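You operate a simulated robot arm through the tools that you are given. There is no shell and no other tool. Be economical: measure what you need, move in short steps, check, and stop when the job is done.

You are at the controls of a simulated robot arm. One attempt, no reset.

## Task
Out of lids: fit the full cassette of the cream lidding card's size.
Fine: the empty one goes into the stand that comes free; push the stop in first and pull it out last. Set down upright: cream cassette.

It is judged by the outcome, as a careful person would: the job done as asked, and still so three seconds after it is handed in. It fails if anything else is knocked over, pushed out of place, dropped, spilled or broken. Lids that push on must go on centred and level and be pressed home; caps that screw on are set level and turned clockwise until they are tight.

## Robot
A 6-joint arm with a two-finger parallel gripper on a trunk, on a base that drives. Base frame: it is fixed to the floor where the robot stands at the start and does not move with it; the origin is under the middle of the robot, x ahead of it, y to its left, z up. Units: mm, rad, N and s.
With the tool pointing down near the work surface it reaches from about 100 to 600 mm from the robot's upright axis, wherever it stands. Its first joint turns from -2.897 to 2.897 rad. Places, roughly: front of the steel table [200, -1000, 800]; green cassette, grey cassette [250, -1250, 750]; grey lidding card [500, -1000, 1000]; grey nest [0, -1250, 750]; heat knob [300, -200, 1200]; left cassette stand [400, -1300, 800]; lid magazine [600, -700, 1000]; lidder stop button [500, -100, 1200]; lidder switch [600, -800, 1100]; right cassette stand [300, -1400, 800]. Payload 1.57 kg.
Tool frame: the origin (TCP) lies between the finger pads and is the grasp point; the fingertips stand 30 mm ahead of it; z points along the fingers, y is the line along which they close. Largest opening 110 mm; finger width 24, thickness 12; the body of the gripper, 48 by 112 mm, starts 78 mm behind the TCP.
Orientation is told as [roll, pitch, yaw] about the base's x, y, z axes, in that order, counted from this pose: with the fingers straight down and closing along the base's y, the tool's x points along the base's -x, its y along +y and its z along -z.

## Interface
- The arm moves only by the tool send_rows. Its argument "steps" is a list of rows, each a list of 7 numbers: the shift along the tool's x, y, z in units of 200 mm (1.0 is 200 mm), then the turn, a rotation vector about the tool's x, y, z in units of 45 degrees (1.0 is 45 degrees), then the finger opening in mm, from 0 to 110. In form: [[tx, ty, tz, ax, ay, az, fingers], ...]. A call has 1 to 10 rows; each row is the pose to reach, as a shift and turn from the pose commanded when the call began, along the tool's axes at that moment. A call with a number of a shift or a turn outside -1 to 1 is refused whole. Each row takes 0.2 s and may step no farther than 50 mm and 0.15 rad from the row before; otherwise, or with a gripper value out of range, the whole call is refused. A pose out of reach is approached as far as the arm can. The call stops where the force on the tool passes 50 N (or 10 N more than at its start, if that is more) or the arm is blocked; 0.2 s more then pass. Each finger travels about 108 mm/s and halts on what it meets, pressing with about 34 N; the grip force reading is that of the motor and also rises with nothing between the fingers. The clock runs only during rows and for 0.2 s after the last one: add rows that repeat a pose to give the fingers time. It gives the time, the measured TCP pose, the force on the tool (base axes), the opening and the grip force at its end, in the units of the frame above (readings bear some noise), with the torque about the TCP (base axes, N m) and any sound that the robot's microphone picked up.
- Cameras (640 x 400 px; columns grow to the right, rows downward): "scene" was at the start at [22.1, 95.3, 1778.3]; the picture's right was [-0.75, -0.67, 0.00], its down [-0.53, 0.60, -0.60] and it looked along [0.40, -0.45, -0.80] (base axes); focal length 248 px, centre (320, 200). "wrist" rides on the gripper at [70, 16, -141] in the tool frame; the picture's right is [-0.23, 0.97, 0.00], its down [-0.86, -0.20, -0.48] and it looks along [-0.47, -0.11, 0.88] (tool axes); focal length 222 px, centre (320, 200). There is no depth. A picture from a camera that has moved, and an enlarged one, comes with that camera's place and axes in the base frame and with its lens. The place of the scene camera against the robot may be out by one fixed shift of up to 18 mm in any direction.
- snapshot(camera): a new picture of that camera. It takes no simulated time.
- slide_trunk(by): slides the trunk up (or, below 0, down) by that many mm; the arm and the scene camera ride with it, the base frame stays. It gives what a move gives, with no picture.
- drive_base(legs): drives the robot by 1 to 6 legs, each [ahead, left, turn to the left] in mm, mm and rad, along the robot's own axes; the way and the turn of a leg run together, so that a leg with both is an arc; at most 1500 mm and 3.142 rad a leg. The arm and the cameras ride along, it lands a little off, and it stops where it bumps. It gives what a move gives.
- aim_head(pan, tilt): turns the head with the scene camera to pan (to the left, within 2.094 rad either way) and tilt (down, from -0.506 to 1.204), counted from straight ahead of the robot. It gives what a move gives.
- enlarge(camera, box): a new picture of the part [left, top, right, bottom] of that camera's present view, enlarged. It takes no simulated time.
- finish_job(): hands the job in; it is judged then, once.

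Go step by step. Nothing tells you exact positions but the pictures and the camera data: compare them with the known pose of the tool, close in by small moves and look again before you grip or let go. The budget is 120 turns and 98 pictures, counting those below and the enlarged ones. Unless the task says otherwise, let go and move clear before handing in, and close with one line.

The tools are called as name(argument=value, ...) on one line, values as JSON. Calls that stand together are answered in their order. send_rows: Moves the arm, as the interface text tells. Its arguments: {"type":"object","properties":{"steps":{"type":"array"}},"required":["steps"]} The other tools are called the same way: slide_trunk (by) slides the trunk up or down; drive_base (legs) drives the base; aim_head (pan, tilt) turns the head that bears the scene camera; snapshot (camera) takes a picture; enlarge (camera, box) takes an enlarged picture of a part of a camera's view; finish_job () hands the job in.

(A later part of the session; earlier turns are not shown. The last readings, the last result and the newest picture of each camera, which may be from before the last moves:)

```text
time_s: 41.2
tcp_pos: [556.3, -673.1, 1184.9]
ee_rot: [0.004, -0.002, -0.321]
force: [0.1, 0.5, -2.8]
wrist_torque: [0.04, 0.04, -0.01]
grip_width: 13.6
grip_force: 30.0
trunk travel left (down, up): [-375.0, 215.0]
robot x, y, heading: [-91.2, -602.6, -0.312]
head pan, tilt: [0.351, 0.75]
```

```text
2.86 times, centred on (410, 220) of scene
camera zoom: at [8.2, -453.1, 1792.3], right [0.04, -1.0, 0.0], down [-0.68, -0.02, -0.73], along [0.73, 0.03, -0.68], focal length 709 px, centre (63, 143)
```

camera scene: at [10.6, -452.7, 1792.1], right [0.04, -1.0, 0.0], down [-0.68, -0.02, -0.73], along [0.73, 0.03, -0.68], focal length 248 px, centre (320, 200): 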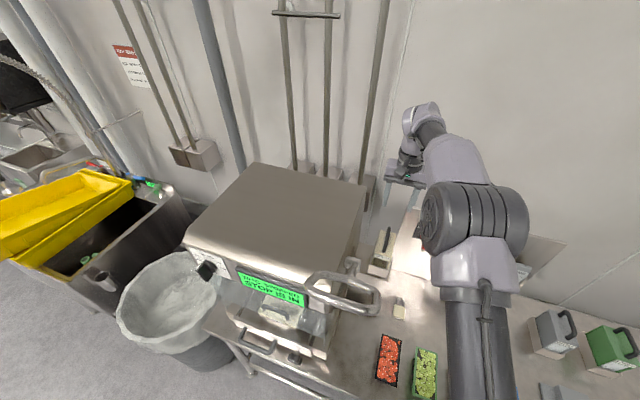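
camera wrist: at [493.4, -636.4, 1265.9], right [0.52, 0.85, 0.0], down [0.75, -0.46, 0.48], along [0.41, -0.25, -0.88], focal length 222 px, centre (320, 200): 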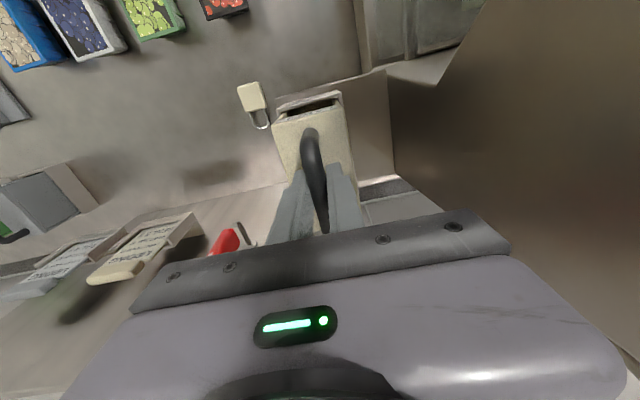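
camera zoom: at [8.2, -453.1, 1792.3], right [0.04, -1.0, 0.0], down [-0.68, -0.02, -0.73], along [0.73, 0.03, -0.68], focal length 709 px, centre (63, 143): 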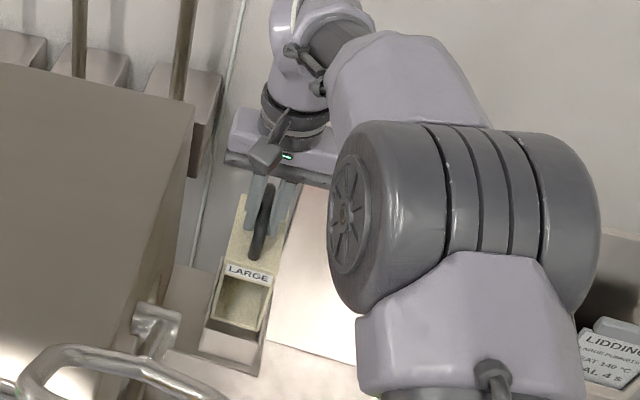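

It slides out freely (2.8 N weight). I lift 110 mm more and look.

send_rows(steps=[[0, 0, -0.2, 0, 0, 0, 5], [0, 0, -0.4, 0, 0, 0, 5], [0, 0, -0.55, 0, 0, 0, 5]])

enlarge(camera="scene", box=[340, 150, 480, 290])

snapshot(camera="wrist")

```text
time_s: 42.0
tcp_pos: [555.7, -674.4, 1294.9]
ee_rot: [0.007, -0.002, -0.322]
force: [-0.9, 0.6, -4.0]
wrist_torque: [-0.03, 0.02, 0.01]
grip_width: 13.5
grip_force: 30.1
trunk travel left (down, up): [-375.0, 215.0]
robot x, y, heading: [-91.1, -609.7, -0.311]
head pan, tilt: [0.351, 0.75]
```

```text
2.86 times, centred on (410, 220) of scene
camera zoom: at [8.3, -453.3, 1792.3], right [0.04, -1.0, 0.0], down [-0.68, -0.02, -0.73], along [0.73, 0.03, -0.68], focal length 709 px, centre (63, 143)
```

zoom: 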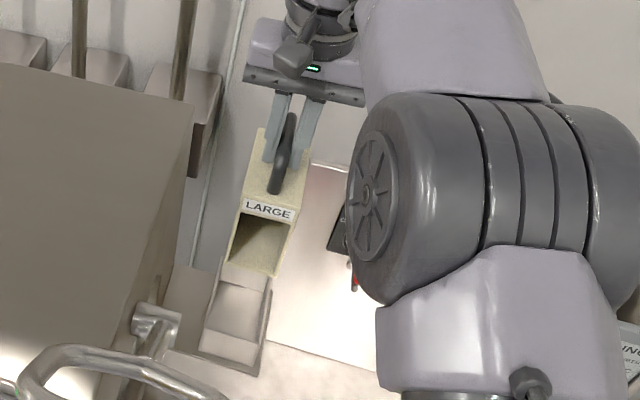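

```text
58 pictures are left
camera wrist: at [494.4, -636.8, 1437.7], right [0.52, 0.85, 0.01], down [0.75, -0.46, 0.48], along [0.41, -0.25, -0.88], focal length 222 px, centre (320, 200)
```

wrist: 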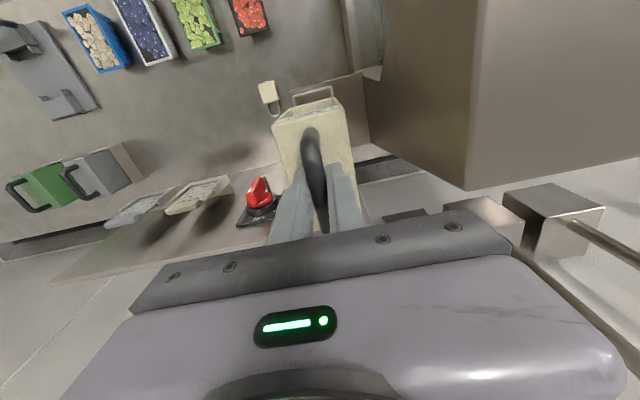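

The cream cassette is out and empty. I'll set it temporarily upright on the free bit of table behind the trays, around (372,−953). First pull back, then go sideways.

send_rows(steps=[[0.2, 0, 0, 0, 0, 0, 5], [0.43, 0, 0, 0, 0, 0, 5], [0.43, -0.2, 0, 0, 0, 0, 5], [0.43, -0.4, 0, 0, 0, 0, 5], [0.43, -0.6, 0, 0, 0, 0, 5], [0.43, -0.8, 0, 0, 0, 0, 5]])

send_rows(steps=[[0, -0.2, 0.1, 0, 0, 0, 5], [0, -0.4, 0.3, 0, 0, 0, 5], [0, -0.6, 0.5, 0, 0, 0, 5], [0, -0.8, 0.65, 0, 0, 0, 5]])

snapshot(camera="wrist")

snapshot(camera="scene")

```text
time_s: 43.4
tcp_pos: [422.5, -799.4, 1292.8]
ee_rot: [0.006, 0.001, -0.322]
force: [-0.3, -0.6, -3.3]
wrist_torque: [0.05, 0.01, 0.0]
grip_width: 13.5
grip_force: 30.1
trunk travel left (down, up): [-375.0, 215.0]
robot x, y, heading: [-91.6, -607.2, -0.316]
head pan, tilt: [0.351, 0.75]
```

```text
refused: row 2 steps farther than a row can; nothing moved
```

```text
57 pictures are left
camera wrist: at [360.9, -762.1, 1434.8], right [0.52, 0.85, 0.01], down [0.75, -0.46, 0.48], along [0.41, -0.25, -0.88], focal length 222 px, centre (320, 200)
```

wrist: 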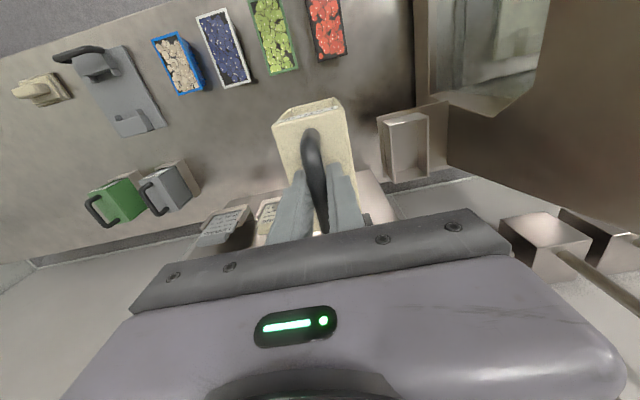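

```text
56 pictures are left
camera scene: at [8.2, -454.7, 1792.4], right [0.04, -1.0, 0.0], down [-0.68, -0.02, -0.73], along [0.73, 0.03, -0.68], focal length 248 px, centre (320, 200)
```

scene: 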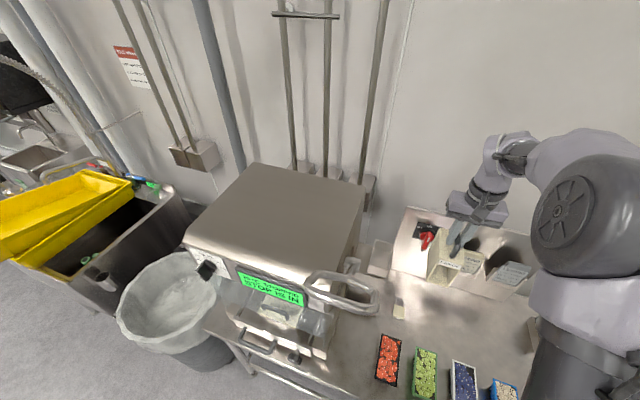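

Now continue sideways and down.

send_rows(steps=[[0, -0.2, 0, 0, 0, 0, 5], [0, -0.4, 0, 0, 0, 0, 5], [0, -0.6, 0.1, 0, 0, 0, 5], [0, -0.75, 0.28, 0, 0, 0, 5], [0, -0.8, 0.5, 0, 0, 0, 5], [0, -0.8, 0.7, 0, 0, 0, 5], [0, -0.8, 0.9, 0, 0, 0, 5]])

snapshot(camera="wrist")

aim_head(pan=-0.35, tilt=0.8)

```text
time_s: 45.0
tcp_pos: [372.4, -951.2, 1115.1]
ee_rot: [0.006, -0.001, -0.324]
force: [-0.8, -0.1, -4.0]
wrist_torque: [0.03, 0.03, -0.01]
grip_width: 13.4
grip_force: 30.2
trunk travel left (down, up): [-375.0, 215.0]
robot x, y, heading: [-90.5, -605.0, -0.319]
head pan, tilt: [0.351, 0.75]
```

```text
55 pictures are left
camera wrist: at [310.6, -915.3, 1257.6], right [0.52, 0.85, 0.01], down [0.75, -0.46, 0.48], along [0.41, -0.25, -0.88], focal length 222 px, centre (320, 200)
```

wrist: 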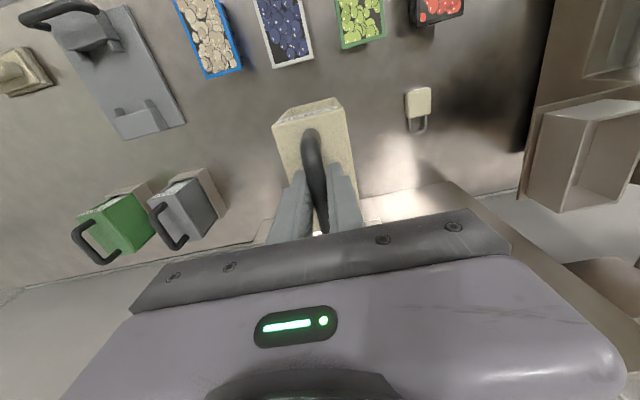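

```text
time_s: 46.1
tcp_pos: [370.4, -952.1, 1115.7]
ee_rot: [0.005, -0.002, -0.32]
force: [0.3, -0.4, -3.7]
wrist_torque: [0.07, 0.06, -0.01]
grip_width: 13.4
grip_force: 30.0
trunk travel left (down, up): [-375.0, 215.0]
robot x, y, heading: [-85.7, -606.7, -0.315]
head pan, tilt: [-0.351, 0.799]
```

enlarge(camera="scene", box=[220, 130, 480, 330])

```text
2.00 times, centred on (350, 230) of scene
camera zoom: at [-10.6, -506.2, 1788.3], right [-0.62, -0.79, 0.0], down [-0.56, 0.44, -0.7], along [0.55, -0.43, -0.72], focal length 496 px, centre (260, 140)
```

zoom: 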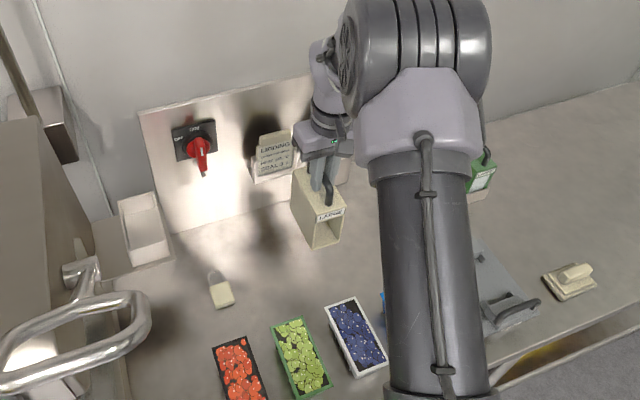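

Table surface ≈735–740. I descend in two stages and then slowly feel for the table.

send_rows(steps=[[0, 0, 0.2, 0, 0, 0, 5], [0, 0, 0.4, 0, 0, 0, 5], [0, 0, 0.6, 0, 0, 0, 5], [0, 0, 0.75, 0, 0, 0, 5]])

enlarge(camera="scene", box=[220, 130, 480, 330])

```text
time_s: 47.1
tcp_pos: [375.1, -949.2, 967.2]
ee_rot: [0.005, -0.001, -0.321]
force: [-0.1, -0.4, -3.9]
wrist_torque: [0.01, 0.07, -0.01]
grip_width: 13.6
grip_force: 30.5
trunk travel left (down, up): [-375.0, 215.0]
robot x, y, heading: [-87.7, -609.1, -0.315]
head pan, tilt: [-0.351, 0.799]
```

```text
2.00 times, centred on (350, 230) of scene
camera zoom: at [-10.3, -506.7, 1788.3], right [-0.62, -0.79, 0.0], down [-0.56, 0.44, -0.7], along [0.55, -0.43, -0.72], focal length 496 px, centre (260, 140)
```

zoom: 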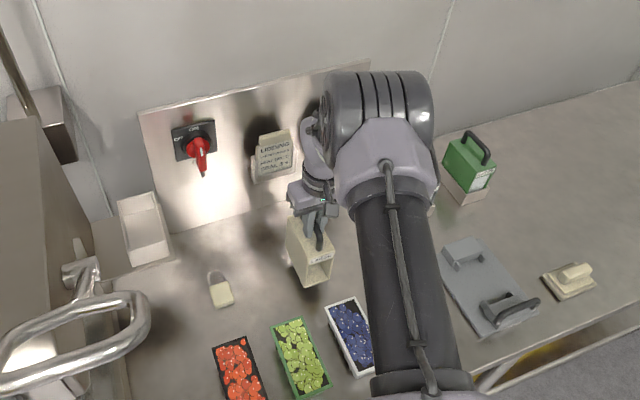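

send_rows(steps=[[0, 0, 0.05, 0, 0, 0, 5], [0, 0, 0.1, 0, 0, 0, 5], [0, 0, 0.15, 0, 0, 0, 5], [0, 0, 0.2, 0, 0, 0, 5]])

enlarge(camera="scene", box=[270, 200, 380, 300])

```text
time_s: 48.1
tcp_pos: [372.1, -947.2, 922.9]
ee_rot: [0.005, -0.001, -0.32]
force: [-0.2, -0.2, -4.3]
wrist_torque: [0.0, 0.0, 0.03]
grip_width: 13.3
grip_force: 30.5
trunk travel left (down, up): [-375.0, 215.0]
robot x, y, heading: [-92.6, -605.2, -0.318]
head pan, tilt: [-0.351, 0.799]
```

```text
4.00 times, centred on (325, 250) of scene
camera zoom: at [-10.5, -506.3, 1788.3], right [-0.62, -0.79, 0.0], down [-0.56, 0.44, -0.7], along [0.55, -0.43, -0.72], focal length 992 px, centre (300, 0)
```

zoom: 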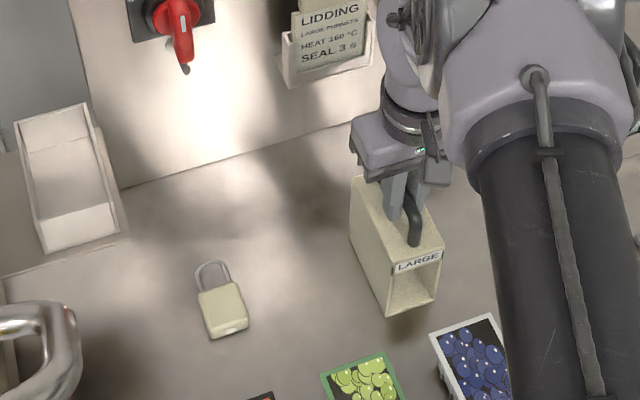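

I shift 20 mm away from the trays and feel down for the table in small steps.

send_rows(steps=[[-0.1, 0, 0, 0, 0, 0, 5], [-0.1, 0, 0.03, 0, 0, 0, 5], [-0.1, 0, 0.06, 0, 0, 0, 5], [-0.1, 0, 0.09, 0, 0, 0, 5], [-0.1, 0, 0.12, 0, 0, 0, 5]])

enlarge(camera="scene", box=[270, 200, 380, 300])

```text
time_s: 49.1
tcp_pos: [392.5, -954.2, 910.5]
ee_rot: [0.003, -0.009, -0.323]
force: [-5.7, 3.4, 24.9]
wrist_torque: [0.12, 0.83, -0.12]
grip_width: 13.3
grip_force: 29.9
trunk travel left (down, up): [-375.0, 215.0]
robot x, y, heading: [-90.3, -604.6, -0.316]
head pan, tilt: [-0.351, 0.799]
stopped in row 5: the force on the tool passed its limit at 56 N (the readings are from after the stop); the commanded pose is now the measured one
```

```text
4.00 times, centred on (325, 250) of scene
camera zoom: at [-13.3, -504.2, 1788.3], right [-0.62, -0.79, 0.0], down [-0.56, 0.44, -0.7], along [0.55, -0.43, -0.72], focal length 992 px, centre (300, 0)
```

zoom: 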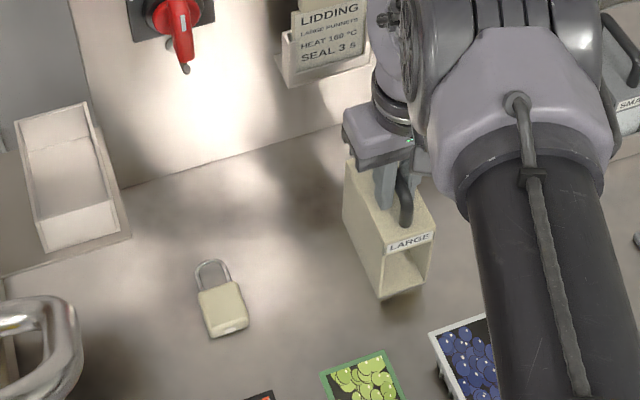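

It stands on the table (TCP z≈911). I release and rise.

send_rows(steps=[[0, 0, -0.005, 0, 0, 0, 20], [0, 0, -0.005, 0, 0, 0, 40], [0, 0, -0.005, 0, 0, 0, 50], [0, 0, -0.1, 0, 0, 0, 50], [0, 0, -0.3, 0, 0, 0, 50], [0, 0, -0.5, 0, 0, 0, 50], [0, 0, -0.75, 0, 0, 0, 50], [0, 0, -1.0, 0, 0, 0, 50]])

snapshot(camera="wrist")

snapshot(camera="scene")

```text
time_s: 50.9
tcp_pos: [391.5, -954.5, 1108.1]
ee_rot: [0.004, -0.005, -0.321]
force: [-0.5, 0.2, -0.5]
wrist_torque: [-0.01, 0.01, 0.02]
grip_width: 50.3
grip_force: 0.1
trunk travel left (down, up): [-375.0, 215.0]
robot x, y, heading: [-90.1, -607.3, -0.313]
head pan, tilt: [-0.351, 0.799]
```

```text
50 pictures are left
camera wrist: at [329.9, -917.9, 1250.2], right [0.52, 0.85, 0.0], down [0.75, -0.46, 0.48], along [0.41, -0.25, -0.88], focal length 222 px, centre (320, 200)
```

wrist: 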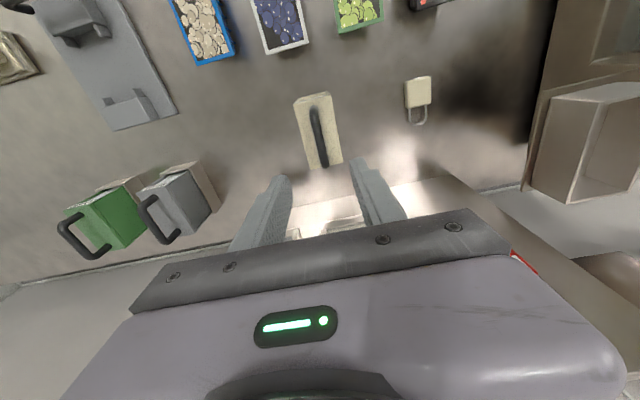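

```text
49 pictures are left
camera scene: at [-11.9, -505.6, 1788.3], right [-0.62, -0.79, 0.0], down [-0.56, 0.44, -0.7], along [0.55, -0.43, -0.72], focal length 248 px, centre (320, 200)
```

scene: 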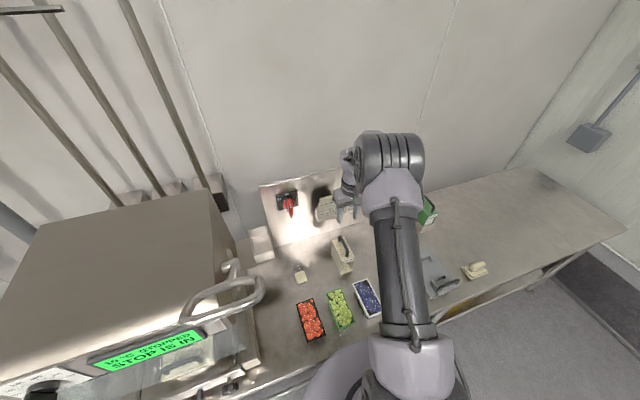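

The cream cassette stands upright on the table. I raise the arm and drive right along the table to the stands.

send_rows(steps=[[0.05, 0, -0.2, 0, 0, 0, 50], [0.1, 0, -0.4, 0, 0, 0, 50], [0.15, 0, -0.6, 0, 0, 0, 50]])

drive_base(legs=[[0, -430, 0]])

aim_head(pan=0.3, tilt=0.8)

snapshot(camera="wrist")

snapshot(camera="scene")

```text
time_s: 51.7
tcp_pos: [361.7, -946.5, 1226.4]
ee_rot: [0.004, -0.005, -0.321]
force: [-1.0, 0.4, -0.2]
wrist_torque: [-0.02, -0.02, -0.02]
grip_width: 49.9
grip_force: 0.0
trunk travel left (down, up): [-375.0, 215.0]
robot x, y, heading: [-91.6, -603.0, -0.318]
head pan, tilt: [-0.351, 0.799]
```

```text
time_s: 54.4
tcp_pos: [239.5, -1350.0, 1226.3]
ee_rot: [0.003, -0.005, -0.305]
force: [-0.2, 0.1, 1.1]
wrist_torque: [0.01, -0.01, 0.0]
grip_width: 50.4
grip_force: 0.1
trunk travel left (down, up): [-375.0, 215.0]
robot x, y, heading: [-226.4, -1012.6, -0.303]
head pan, tilt: [-0.351, 0.799]
```

```text
time_s: 55.4
tcp_pos: [238.0, -1348.1, 1226.9]
ee_rot: [0.003, -0.006, -0.306]
force: [-0.5, -0.3, 1.0]
wrist_torque: [0.0, 0.01, -0.02]
grip_width: 50.3
grip_force: 0.2
trunk travel left (down, up): [-375.0, 215.0]
robot x, y, heading: [-220.0, -1016.6, -0.298]
head pan, tilt: [0.3, 0.799]
```

```text
48 pictures are left
camera wrist: at [176.3, -1313.1, 1369.1], right [0.51, 0.86, 0.0], down [0.75, -0.45, 0.48], along [0.42, -0.24, -0.88], focal length 222 px, centre (320, 200)
```

wrist: 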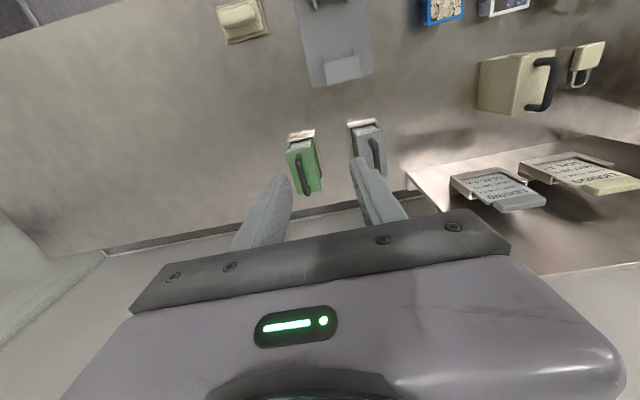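

```text
47 pictures are left
camera scene: at [-125.5, -864.5, 1788.3], right [0.0, -1.0, 0.0], down [-0.72, 0.0, -0.7], along [0.7, 0.0, -0.72], focal length 248 px, centre (320, 200)
```

scene: 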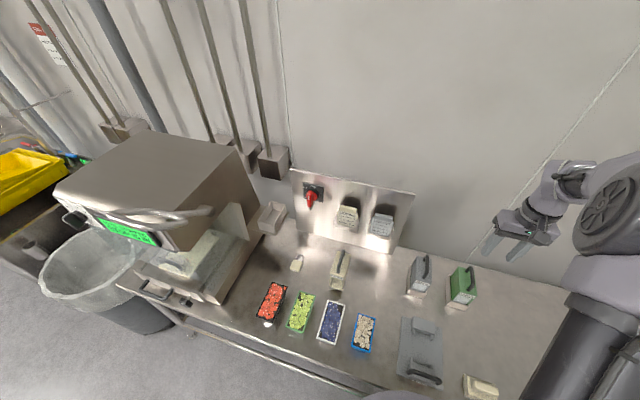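

Green handle is near (318,−1438,~920). I drive another 160 mm right, then look.

drive_base(legs=[[0, -160, -0.02]])

snapshot(camera="wrist")

```text
time_s: 56.8
tcp_pos: [183.6, -1511.2, 1227.8]
ee_rot: [0.003, -0.005, -0.324]
force: [-0.2, 0.7, 0.1]
wrist_torque: [0.0, 0.0, -0.02]
grip_width: 50.1
grip_force: 0.0
trunk travel left (down, up): [-375.0, 215.0]
robot x, y, heading: [-268.3, -1168.2, -0.318]
head pan, tilt: [0.3, 0.799]
```

```text
46 pictures are left
camera wrist: at [121.3, -1474.8, 1369.0], right [0.53, 0.85, 0.01], down [0.74, -0.46, 0.48], along [0.41, -0.25, -0.88], focal length 222 px, centre (320, 200)
```

wrist: 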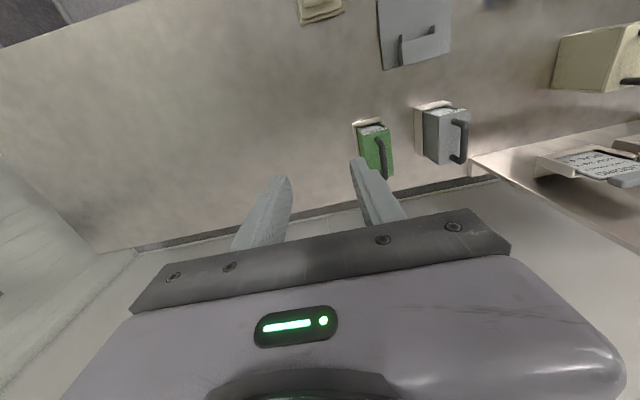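

Two views agree: green handle at (315,−1437,920). I move above it.

send_rows(steps=[[-0.12, 0.14, 0.1, 0, 0, 0, 50], [-0.24, 0.28, 0.2, 0, 0, 0, 50], [-0.36, 0.42, 0.3, 0, 0, 0, 50], [-0.505, 0.56, 0.4, 0, 0, 0, 50], [-0.505, 0.56, 0.59, 0, 0, 0, 50]])

snapshot(camera="wrist")

snapshot(camera="scene")

```text
time_s: 58.0
tcp_pos: [315.0, -1436.8, 1106.5]
ee_rot: [0.004, -0.006, -0.325]
force: [-0.1, -0.4, -0.1]
wrist_torque: [-0.02, -0.03, 0.0]
grip_width: 50.2
grip_force: 0.0
trunk travel left (down, up): [-375.0, 215.0]
robot x, y, heading: [-272.3, -1167.8, -0.317]
head pan, tilt: [0.3, 0.799]
```

```text
45 pictures are left
camera wrist: at [253.1, -1399.2, 1249.3], right [0.53, 0.85, 0.0], down [0.74, -0.46, 0.48], along [0.41, -0.25, -0.88], focal length 222 px, centre (320, 200)
```

wrist: 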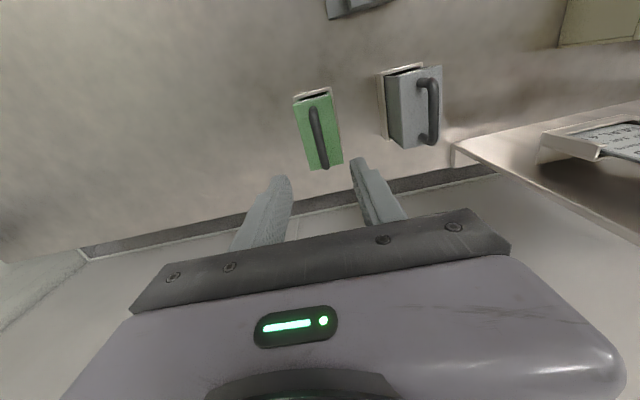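

```text
44 pictures are left
camera scene: at [-171.6, -1020.2, 1788.3], right [-0.02, -1.0, 0.0], down [-0.72, 0.01, -0.7], along [0.7, -0.01, -0.72], focal length 248 px, centre (320, 200)
```

scene: 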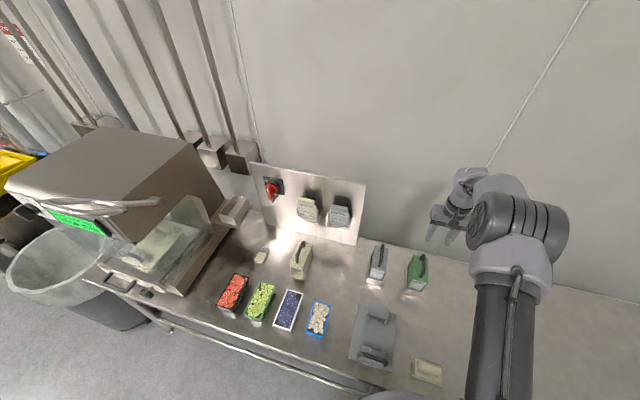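

The view matches the one I had over the cream handle at the same relative height, so the bar is at z≈938. I descend 145 mm and check.

send_rows(steps=[[0, 0, 0.2, 0, 0, 0, 50], [0, 0, 0.4, 0, 0, 0, 50], [0, 0, 0.6, 0, 0, 0, 50], [0, 0, 0.72, 0, 0, 0, 50]])

snapshot(camera="wrist")

```text
time_s: 59.0
tcp_pos: [315.1, -1435.0, 966.2]
ee_rot: [0.003, -0.006, -0.325]
force: [0.5, -0.4, -1.0]
wrist_torque: [0.02, 0.0, 0.0]
grip_width: 49.8
grip_force: 0.0
trunk travel left (down, up): [-375.0, 215.0]
robot x, y, heading: [-270.9, -1165.8, -0.32]
head pan, tilt: [0.3, 0.799]
```

```text
43 pictures are left
camera wrist: at [254.2, -1398.6, 1107.9], right [0.53, 0.85, 0.0], down [0.74, -0.46, 0.48], along [0.41, -0.25, -0.88], focal length 222 px, centre (320, 200)
```

wrist: 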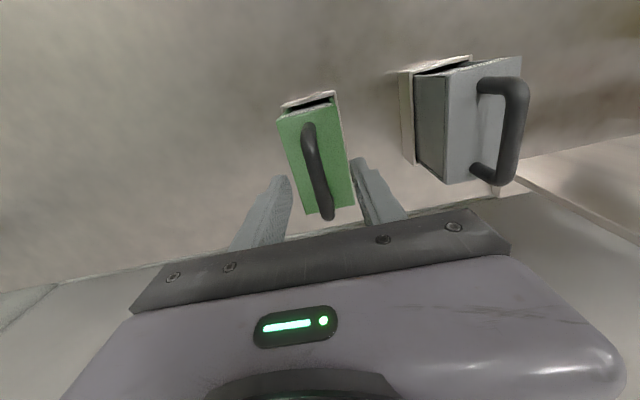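

Nearly the same as the cream view; bar about 6 mm lower. I descend 26 mm and close.

send_rows(steps=[[0, -0.005, 0.05, 0, 0, 0, 50], [0, -0.005, 0.13, 0, 0, 0, 50]])

send_rows(steps=[[0, 0, 0, 0, 0, 0, 25], [0, 0, 0, 0, 0, 0, 5], [0, 0, 0, 0, 0, 0, 5], [0, 0, 0, 0, 0, 0, 5]])

snapshot(camera="wrist")

```text
time_s: 59.6
tcp_pos: [316.4, -1437.7, 939.2]
ee_rot: [0.003, -0.004, -0.325]
force: [0.0, 0.0, 0.3]
wrist_torque: [0.0, 0.01, -0.01]
grip_width: 50.1
grip_force: 0.0
trunk travel left (down, up): [-375.0, 215.0]
robot x, y, heading: [-268.7, -1166.2, -0.319]
head pan, tilt: [0.3, 0.799]
```

```text
time_s: 60.6
tcp_pos: [315.5, -1438.3, 939.6]
ee_rot: [0.003, -0.005, -0.326]
force: [-0.7, 0.9, -0.8]
wrist_torque: [-0.04, 0.02, 0.02]
grip_width: 13.3
grip_force: 29.7
trunk travel left (down, up): [-375.0, 215.0]
robot x, y, heading: [-270.7, -1172.2, -0.321]
head pan, tilt: [0.3, 0.799]
```

```text
42 pictures are left
camera wrist: at [254.6, -1399.8, 1081.6], right [0.53, 0.85, 0.0], down [0.74, -0.46, 0.48], along [0.41, -0.25, -0.88], focal length 222 px, centre (320, 200)
```

wrist: 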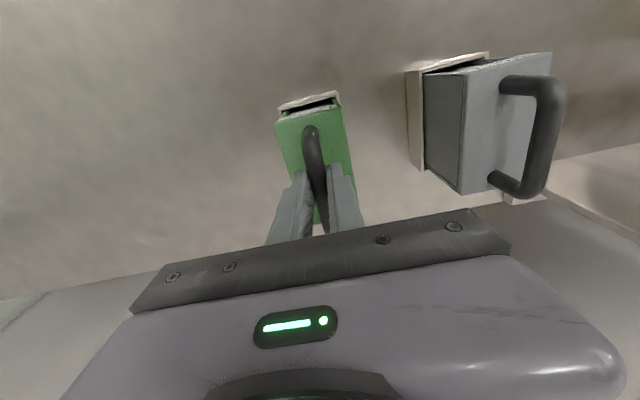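

Same relative grip as before. Stand reference: (315.5,−1438.3,939.6, yaw −0.326). I lift straight up.

send_rows(steps=[[0, 0, -0.05, 0, 0, 0, 5], [0, 0, -0.2, 0, 0, 0, 5], [0, 0, -0.4, 0, 0, 0, 5], [0, 0, -0.6, 0, 0, 0, 5], [0, 0, -0.8, 0, 0, 0, 5], [0, 0, -1.0, 0, 0, 0, 5]])

snapshot(camera="wrist")

snapshot(camera="scene")

```text
time_s: 62.0
tcp_pos: [315.9, -1436.6, 1139.2]
ee_rot: [0.004, -0.003, -0.325]
force: [0.2, -0.3, -2.8]
wrist_torque: [0.02, 0.01, 0.0]
grip_width: 13.3
grip_force: 29.8
trunk travel left (down, up): [-375.0, 215.0]
robot x, y, heading: [-270.3, -1166.4, -0.316]
head pan, tilt: [0.3, 0.799]
```

```text
41 pictures are left
camera wrist: at [254.7, -1399.8, 1283.0], right [0.53, 0.85, 0.0], down [0.74, -0.46, 0.48], along [0.41, -0.25, -0.88], focal length 222 px, centre (320, 200)
```

wrist: 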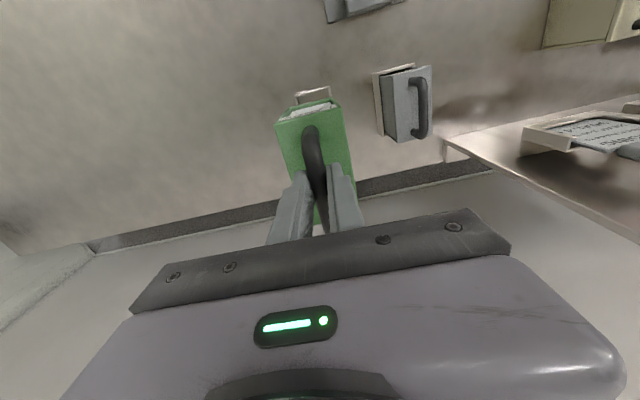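

```text
40 pictures are left
camera scene: at [-171.9, -1019.2, 1788.3], right [-0.02, -1.0, 0.0], down [-0.72, 0.01, -0.7], along [0.7, -0.01, -0.72], focal length 248 px, centre (320, 200)
```

scene: 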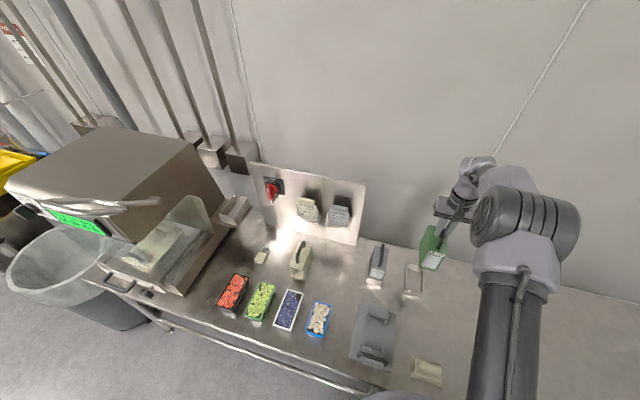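

Out cleanly. I raise and pull back, then drive left back to the magazine position.

send_rows(steps=[[0, 0, -0.2, 0, 0, 0, 5], [0.08, 0, -0.4, 0, 0, 0, 5], [0.18, 0, -0.6, 0, 0, 0, 5], [0.3, 0, -0.8, 0, 0, 0, 5], [0.4, 0, -0.95, 0, 0, 0, 5]])

drive_base(legs=[[0, 585, 0]])

snapshot(camera="wrist")

snapshot(camera="scene")

```text
time_s: 63.2
tcp_pos: [236.6, -1412.1, 1329.7]
ee_rot: [0.004, -0.005, -0.325]
force: [-0.3, -0.2, -4.1]
wrist_torque: [0.02, 0.03, 0.0]
grip_width: 13.4
grip_force: 30.3
trunk travel left (down, up): [-375.0, 215.0]
robot x, y, heading: [-271.9, -1167.3, -0.318]
head pan, tilt: [0.3, 0.799]
```

```text
time_s: 66.6
tcp_pos: [426.1, -854.7, 1328.9]
ee_rot: [0.005, -0.006, -0.336]
force: [-1.1, 0.2, -3.0]
wrist_torque: [0.04, 0.02, 0.01]
grip_width: 13.3
grip_force: 29.7
trunk travel left (down, up): [-375.0, 215.0]
robot x, y, heading: [-82.9, -607.6, -0.327]
head pan, tilt: [0.3, 0.799]
```

```text
39 pictures are left
camera wrist: at [364.8, -816.8, 1471.6], right [0.54, 0.84, 0.0], down [0.74, -0.47, 0.48], along [0.41, -0.26, -0.88], focal length 222 px, centre (320, 200)
```

wrist: 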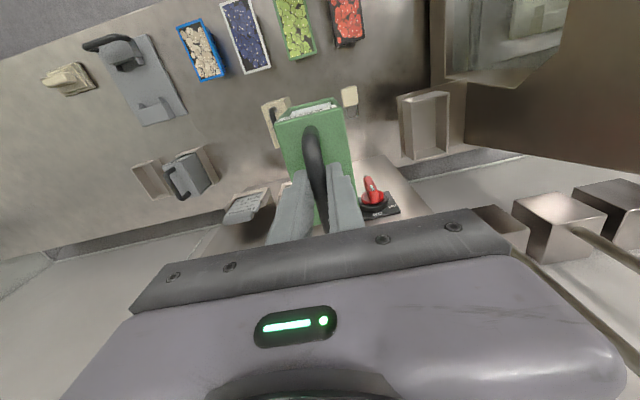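

```text
38 pictures are left
camera scene: at [19.7, -456.8, 1788.2], right [-0.03, -1.0, 0.0], down [-0.72, 0.02, -0.7], along [0.7, -0.02, -0.72], focal length 248 px, centre (320, 200)
```

scene: 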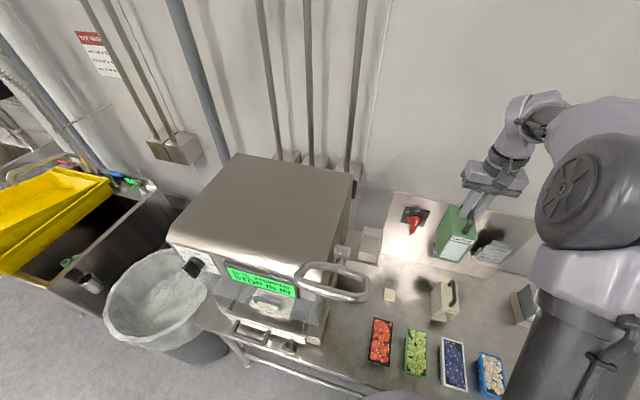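

Now back in front of the magazine. I go sideways first, then forward above the pocket, and compare with the earlier view.

send_rows(steps=[[0, 0.2, 0, 0, 0, 0, 5], [0, 0.4, 0, 0, 0, 0, 5], [0, 0.6, 0, 0, 0, 0, 5], [0, 0.8, 0, 0, 0, -0.018, 5], [0, 0.95, 0, 0, 0, -0.018, 5]])

send_rows(steps=[[-0.15, 0.06, 0, 0, 0, 0, 5], [-0.31, 0.115, 0, 0, 0, 0, 5], [-0.31, 0.115, 0.16, 0, 0, 0, 5], [-0.31, 0.115, 0.16, 0, 0, 0, 5]])

snapshot(camera="wrist")

enlarge(camera="scene", box=[320, 150, 480, 290])

```text
time_s: 67.8
tcp_pos: [490.7, -675.8, 1328.7]
ee_rot: [0.001, -0.005, -0.323]
force: [-0.6, -0.1, -3.2]
wrist_torque: [-0.03, 0.03, -0.04]
grip_width: 13.6
grip_force: 29.5
trunk travel left (down, up): [-375.0, 215.0]
robot x, y, heading: [-80.2, -605.5, -0.324]
head pan, tilt: [0.3, 0.799]
```

```text
time_s: 68.8
tcp_pos: [556.8, -674.2, 1298.0]
ee_rot: [0.004, -0.005, -0.323]
force: [0.2, -0.2, -4.3]
wrist_torque: [0.02, 0.02, -0.02]
grip_width: 13.2
grip_force: 30.3
trunk travel left (down, up): [-375.0, 215.0]
robot x, y, heading: [-80.8, -599.9, -0.328]
head pan, tilt: [0.3, 0.799]
```

```text
37 pictures are left
camera wrist: at [494.8, -637.2, 1441.5], right [0.52, 0.85, 0.0], down [0.75, -0.46, 0.48], along [0.41, -0.25, -0.88], focal length 222 px, centre (320, 200)
```

wrist: 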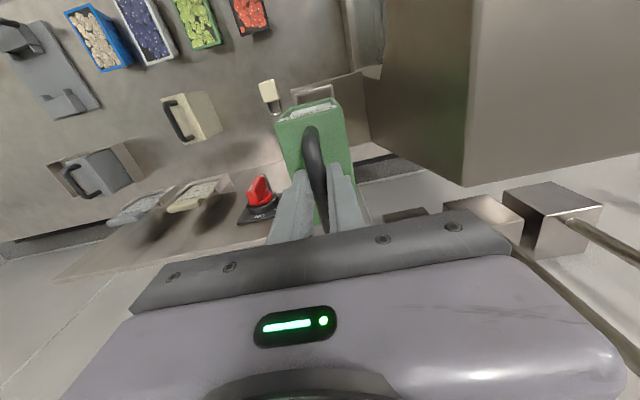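

```text
2.86 times, centred on (400, 220) of scene
camera zoom: at [20.0, -457.2, 1788.2], right [-0.03, -1.0, 0.0], down [-0.72, 0.02, -0.7], along [0.7, -0.02, -0.72], focal length 709 px, centre (91, 143)
```

zoom: 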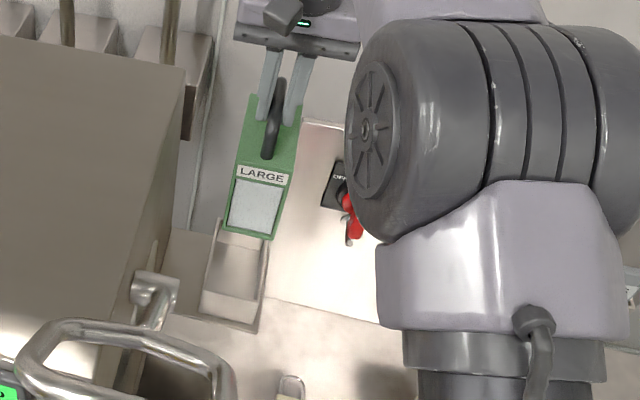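

The view matches the earlier one with the cream cassette in the same place almost exactly. I lower to where the cassette's bottom is just above the pocket rim and check.

send_rows(steps=[[0, 0, 0.15, 0, 0, 0, 5], [0, 0, 0.3, 0, 0, 0, 5], [0, 0, 0.4, 0, 0, 0, 5], [0, 0, 0.4, 0, 0, 0, 5]])

enlarge(camera="wrist", box=[240, 60, 400, 160])

enlarge(camera="scene", box=[330, 180, 430, 270])

```text
time_s: 69.8
tcp_pos: [552.6, -676.0, 1220.4]
ee_rot: [0.004, -0.006, -0.323]
force: [0.2, 0.2, -2.9]
wrist_torque: [0.02, 0.07, -0.01]
grip_width: 13.4
grip_force: 30.4
trunk travel left (down, up): [-375.0, 215.0]
robot x, y, heading: [-79.7, -603.4, -0.334]
head pan, tilt: [0.3, 0.799]
```

```text
4.00 times, centred on (320, 110) of wrist
camera zoom: at [492.0, -637.3, 1362.9], right [0.52, 0.85, 0.0], down [0.75, -0.46, 0.48], along [0.41, -0.25, -0.88], focal length 888 px, centre (320, 560)
```

zoom: 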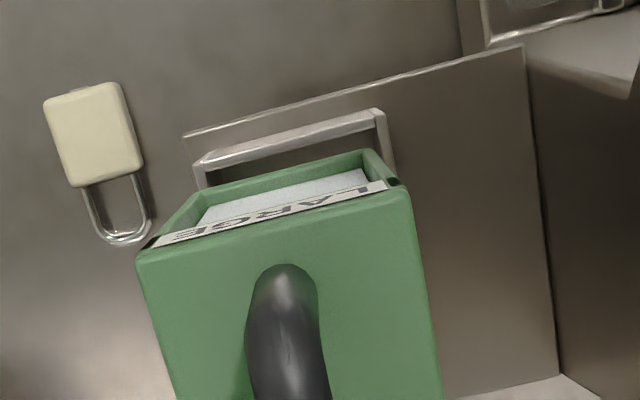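

```text
4.44 times, centred on (380, 225) of scene
camera zoom: at [19.4, -457.2, 1788.3], right [-0.03, -1.0, 0.0], down [-0.72, 0.02, -0.7], along [0.7, -0.02, -0.72], focal length 1103 px, centre (53, 89)
```

zoom: 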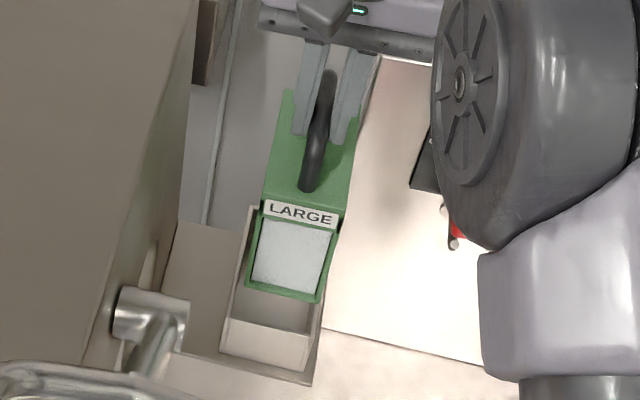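

Nearly seated over the pocket. I take a few still readings to average out the noise before inserting.

send_rows(steps=[[0, 0, 0, 0, 0, 0, 5]])

send_rows(steps=[[0, 0, 0, 0, 0, 0, 5]])

send_rows(steps=[[0, 0, 0, 0, 0, 0, 5]])

send_rows(steps=[[0, 0, 0, 0, 0, 0, 5]])

```text
time_s: 70.2
tcp_pos: [552.6, -674.7, 1220.4]
ee_rot: [0.004, -0.005, -0.323]
force: [0.0, 0.4, -3.5]
wrist_torque: [0.01, 0.05, -0.04]
grip_width: 13.3
grip_force: 29.7
trunk travel left (down, up): [-375.0, 215.0]
robot x, y, heading: [-82.1, -604.9, -0.332]
head pan, tilt: [0.3, 0.799]
```

```text
time_s: 70.6
tcp_pos: [553.7, -673.5, 1220.0]
ee_rot: [0.004, -0.006, -0.323]
force: [0.2, -0.1, -3.9]
wrist_torque: [0.02, 0.0, -0.01]
grip_width: 13.2
grip_force: 30.6
trunk travel left (down, up): [-375.0, 215.0]
robot x, y, heading: [-77.2, -607.0, -0.326]
head pan, tilt: [0.3, 0.799]
```

```text
time_s: 71.0
tcp_pos: [553.3, -674.6, 1219.4]
ee_rot: [0.005, -0.005, -0.323]
force: [-0.6, 0.5, -3.7]
wrist_torque: [0.0, 0.03, -0.01]
grip_width: 13.1
grip_force: 30.0
trunk travel left (down, up): [-375.0, 215.0]
robot x, y, heading: [-82.6, -603.6, -0.333]
head pan, tilt: [0.3, 0.799]
```

```text
time_s: 71.4
tcp_pos: [553.4, -674.4, 1220.2]
ee_rot: [0.004, -0.004, -0.322]
force: [-0.5, -0.1, -3.0]
wrist_torque: [0.01, 0.03, -0.02]
grip_width: 13.1
grip_force: 30.0
trunk travel left (down, up): [-375.0, 215.0]
robot x, y, heading: [-81.5, -602.8, -0.33]
head pan, tilt: [0.3, 0.799]
```

Mean is about 2.3 mm short in b and 1.6 mm in a versus the reference; I correct and lower slowly into the pocket.

send_rows(steps=[[-0.007, 0.012, 0, 0, 0, 0, 5], [-0.007, 0.012, 0.05, 0, 0, 0, 5], [-0.007, 0.012, 0.1, 0, 0, 0, 5], [-0.007, 0.012, 0.15, 0, 0, 0, 5], [-0.007, 0.012, 0.2, 0, 0, 0, 5]])

enlarge(camera="wrist", box=[240, 60, 400, 160])

enlarge(camera="scene", box=[330, 180, 430, 270])

```text
time_s: 72.6
tcp_pos: [555.2, -671.5, 1181.5]
ee_rot: [0.004, -0.008, -0.321]
force: [-5.5, -0.7, 18.2]
wrist_torque: [-0.14, -0.29, -0.06]
grip_width: 13.4
grip_force: 30.6
trunk travel left (down, up): [-375.0, 215.0]
robot x, y, heading: [-79.2, -603.2, -0.331]
head pan, tilt: [0.3, 0.799]
```

```text
4.00 times, centred on (320, 110) of wrist
camera zoom: at [493.8, -634.8, 1324.1], right [0.52, 0.85, 0.01], down [0.74, -0.46, 0.49], along [0.42, -0.25, -0.87], focal length 888 px, centre (320, 560)
```

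zoom: 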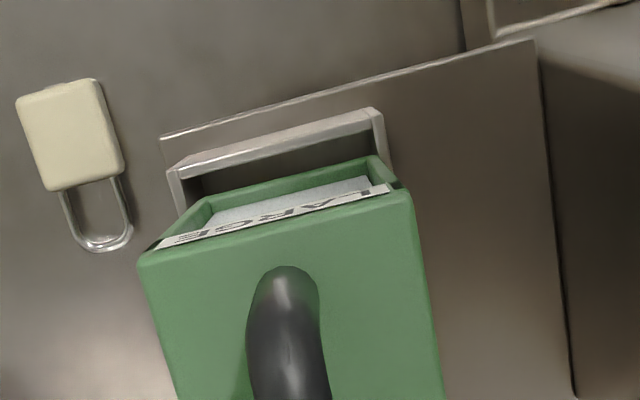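

```text
4.44 times, centred on (380, 225) of scene
camera zoom: at [15.8, -456.9, 1788.8], right [-0.03, -1.0, 0.0], down [-0.72, 0.02, -0.7], along [0.7, -0.02, -0.72], focal length 1103 px, centre (53, 89)
```

zoom: 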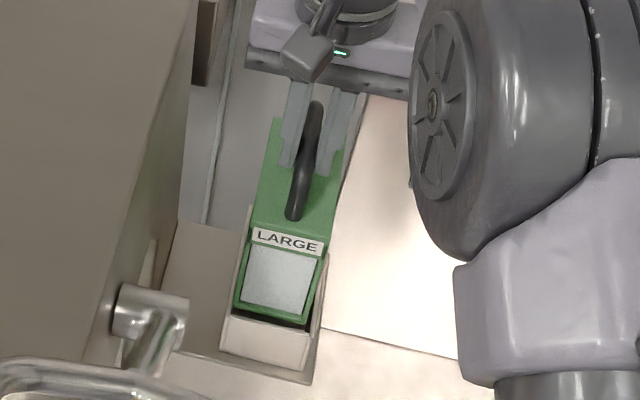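

It touched the pocket's back rim (contact force points at +a), and the wrist view shows a gap at the front and left. I back up 14 mm, shift ~4 mm toward the front and ~2 mm right, and look again.

send_rows(steps=[[0, 0, -0.08, 0, 0, 0, 5], [0.02, -0.01, -0.08, 0, 0, 0, 5], [0.022, -0.01, -0.04, 0, 0, 0, 5], [0.022, -0.01, 0.0, 0, 0, 0, 5]])

enlarge(camera="wrist", box=[240, 60, 400, 160])

```text
time_s: 73.6
tcp_pos: [552.8, -673.1, 1178.0]
ee_rot: [0.003, -0.003, -0.321]
force: [-0.4, 0.4, -3.4]
wrist_torque: [0.03, 0.06, 0.02]
grip_width: 13.5
grip_force: 29.6
trunk travel left (down, up): [-375.0, 215.0]
robot x, y, heading: [-81.1, -602.8, -0.327]
head pan, tilt: [0.3, 0.799]
```

```text
4.00 times, centred on (320, 110) of wrist
camera zoom: at [490.5, -635.3, 1321.5], right [0.52, 0.85, 0.0], down [0.75, -0.46, 0.48], along [0.41, -0.25, -0.88], focal length 888 px, centre (320, 560)
```

zoom: 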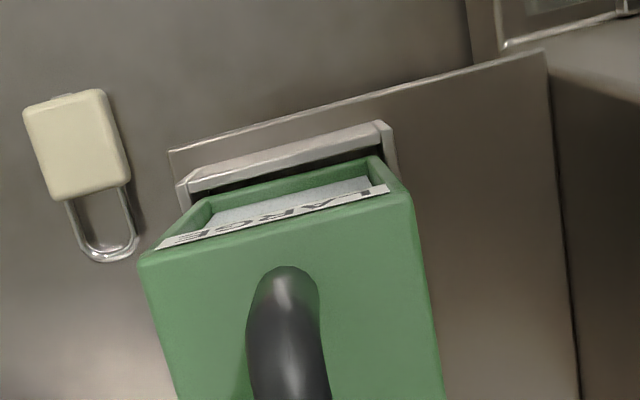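

No contact now at z=1178, so the cassette is entering the pocket. I continue down slowly.

send_rows(steps=[[0, 0, 0.05, 0, 0, 0, 5], [0, 0, 0.1, 0, 0, 0, 5], [0, 0, 0.15, 0, 0, 0, 5], [0, 0, 0.2, 0, 0, 0, 5]])

enlarge(camera="wrist", box=[240, 60, 400, 160])

```text
time_s: 74.6
tcp_pos: [552.9, -672.6, 1136.7]
ee_rot: [0.004, -0.005, -0.321]
force: [-0.3, 0.8, -3.5]
wrist_torque: [-0.01, 0.05, 0.01]
grip_width: 13.3
grip_force: 29.7
trunk travel left (down, up): [-375.0, 215.0]
robot x, y, heading: [-82.7, -604.8, -0.331]
head pan, tilt: [0.3, 0.799]
```

```text
4.00 times, centred on (320, 110) of wrist
camera zoom: at [491.3, -634.6, 1280.6], right [0.52, 0.85, 0.0], down [0.75, -0.46, 0.48], along [0.41, -0.25, -0.88], focal length 888 px, centre (320, 560)
```

zoom: 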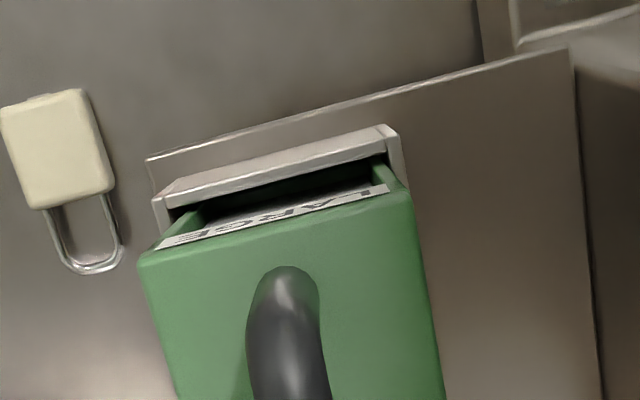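

It is sliding in freely. On to the seat in small steps.

send_rows(steps=[[0, 0, 0.03, 0, 0, 0, 5], [0, 0, 0.05, 0, 0, 0, 5], [0, 0, 0.07, 0, 0, 0, 5], [0, 0, 0.085, 0, 0, 0, 5], [0, 0, 0.1, 0, 0, 0, 5]])

enlarge(camera="wrist", box=[240, 60, 400, 160])

```text
time_s: 75.8
tcp_pos: [551.9, -671.7, 1119.2]
ee_rot: [0.004, -0.007, -0.325]
force: [6.0, 1.8, 20.6]
wrist_torque: [0.03, 0.06, 0.01]
grip_width: 13.5
grip_force: 29.7
trunk travel left (down, up): [-375.0, 215.0]
robot x, y, heading: [-82.5, -602.6, -0.326]
head pan, tilt: [0.3, 0.799]
```

```text
4.00 times, centred on (320, 110) of wrist
camera zoom: at [490.0, -635.0, 1261.8], right [0.52, 0.85, 0.0], down [0.74, -0.46, 0.48], along [0.41, -0.25, -0.88], focal length 888 px, centre (320, 560)
```

zoom: 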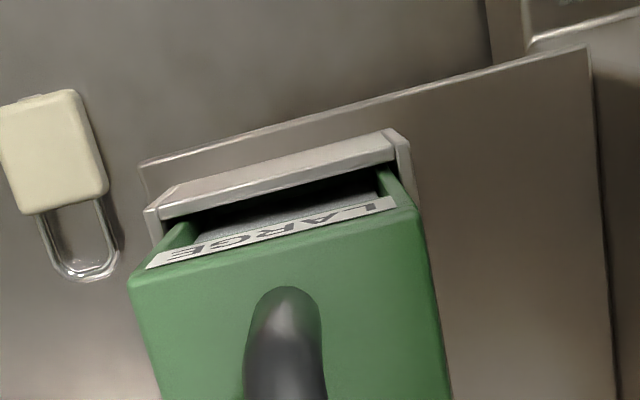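

It is seated with 20 N on the pocket floor. I release, rise and check.

send_rows(steps=[[0, 0, -0.01, 0, 0, 0, 20], [0, 0, -0.01, 0, 0, 0, 40], [0, 0, -0.01, 0, 0, 0, 50], [0, 0, -0.1, 0, 0, 0, 50], [0, 0, -0.3, 0, 0, 0, 50], [0, 0, -0.5, 0, 0, 0, 50], [0, 0, -0.7, 0, 0, 0, 50], [0, 0, -0.9, 0, 0, 0, 50]])

snapshot(camera="wrist")

enlarge(camera="scene", box=[200, 150, 480, 325])

```text
time_s: 77.6
tcp_pos: [552.8, -677.1, 1298.1]
ee_rot: [0.003, -0.006, -0.323]
force: [0.0, 0.2, -0.2]
wrist_torque: [-0.01, -0.01, 0.03]
grip_width: 50.1
grip_force: 0.0
trunk travel left (down, up): [-375.0, 215.0]
robot x, y, heading: [-80.4, -600.3, -0.331]
head pan, tilt: [0.3, 0.799]
```

```text
28 pictures are left
camera wrist: at [490.7, -639.7, 1441.2], right [0.52, 0.85, 0.0], down [0.74, -0.46, 0.48], along [0.41, -0.25, -0.88], focal length 222 px, centre (320, 200)
```

wrist: 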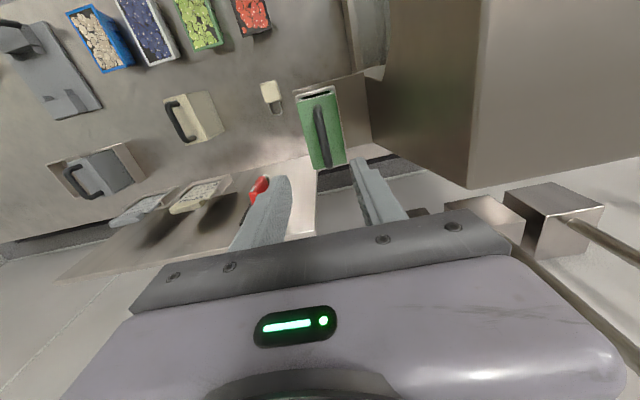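

```text
2.29 times, centred on (340, 238) of scene
camera zoom: at [18.6, -457.2, 1788.3], right [-0.03, -1.0, 0.0], down [-0.72, 0.02, -0.7], along [0.7, -0.02, -0.72], focal length 567 px, centre (274, 114)
```

zoom: 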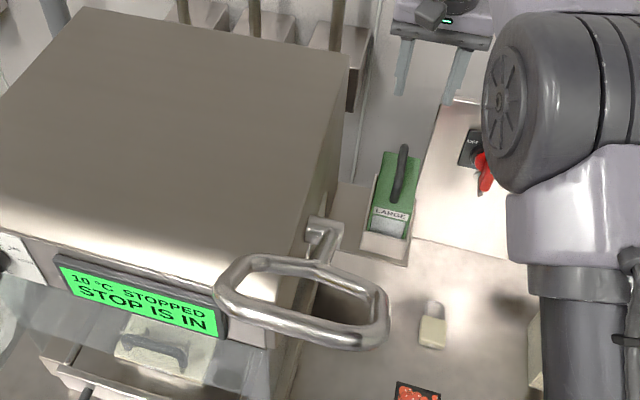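

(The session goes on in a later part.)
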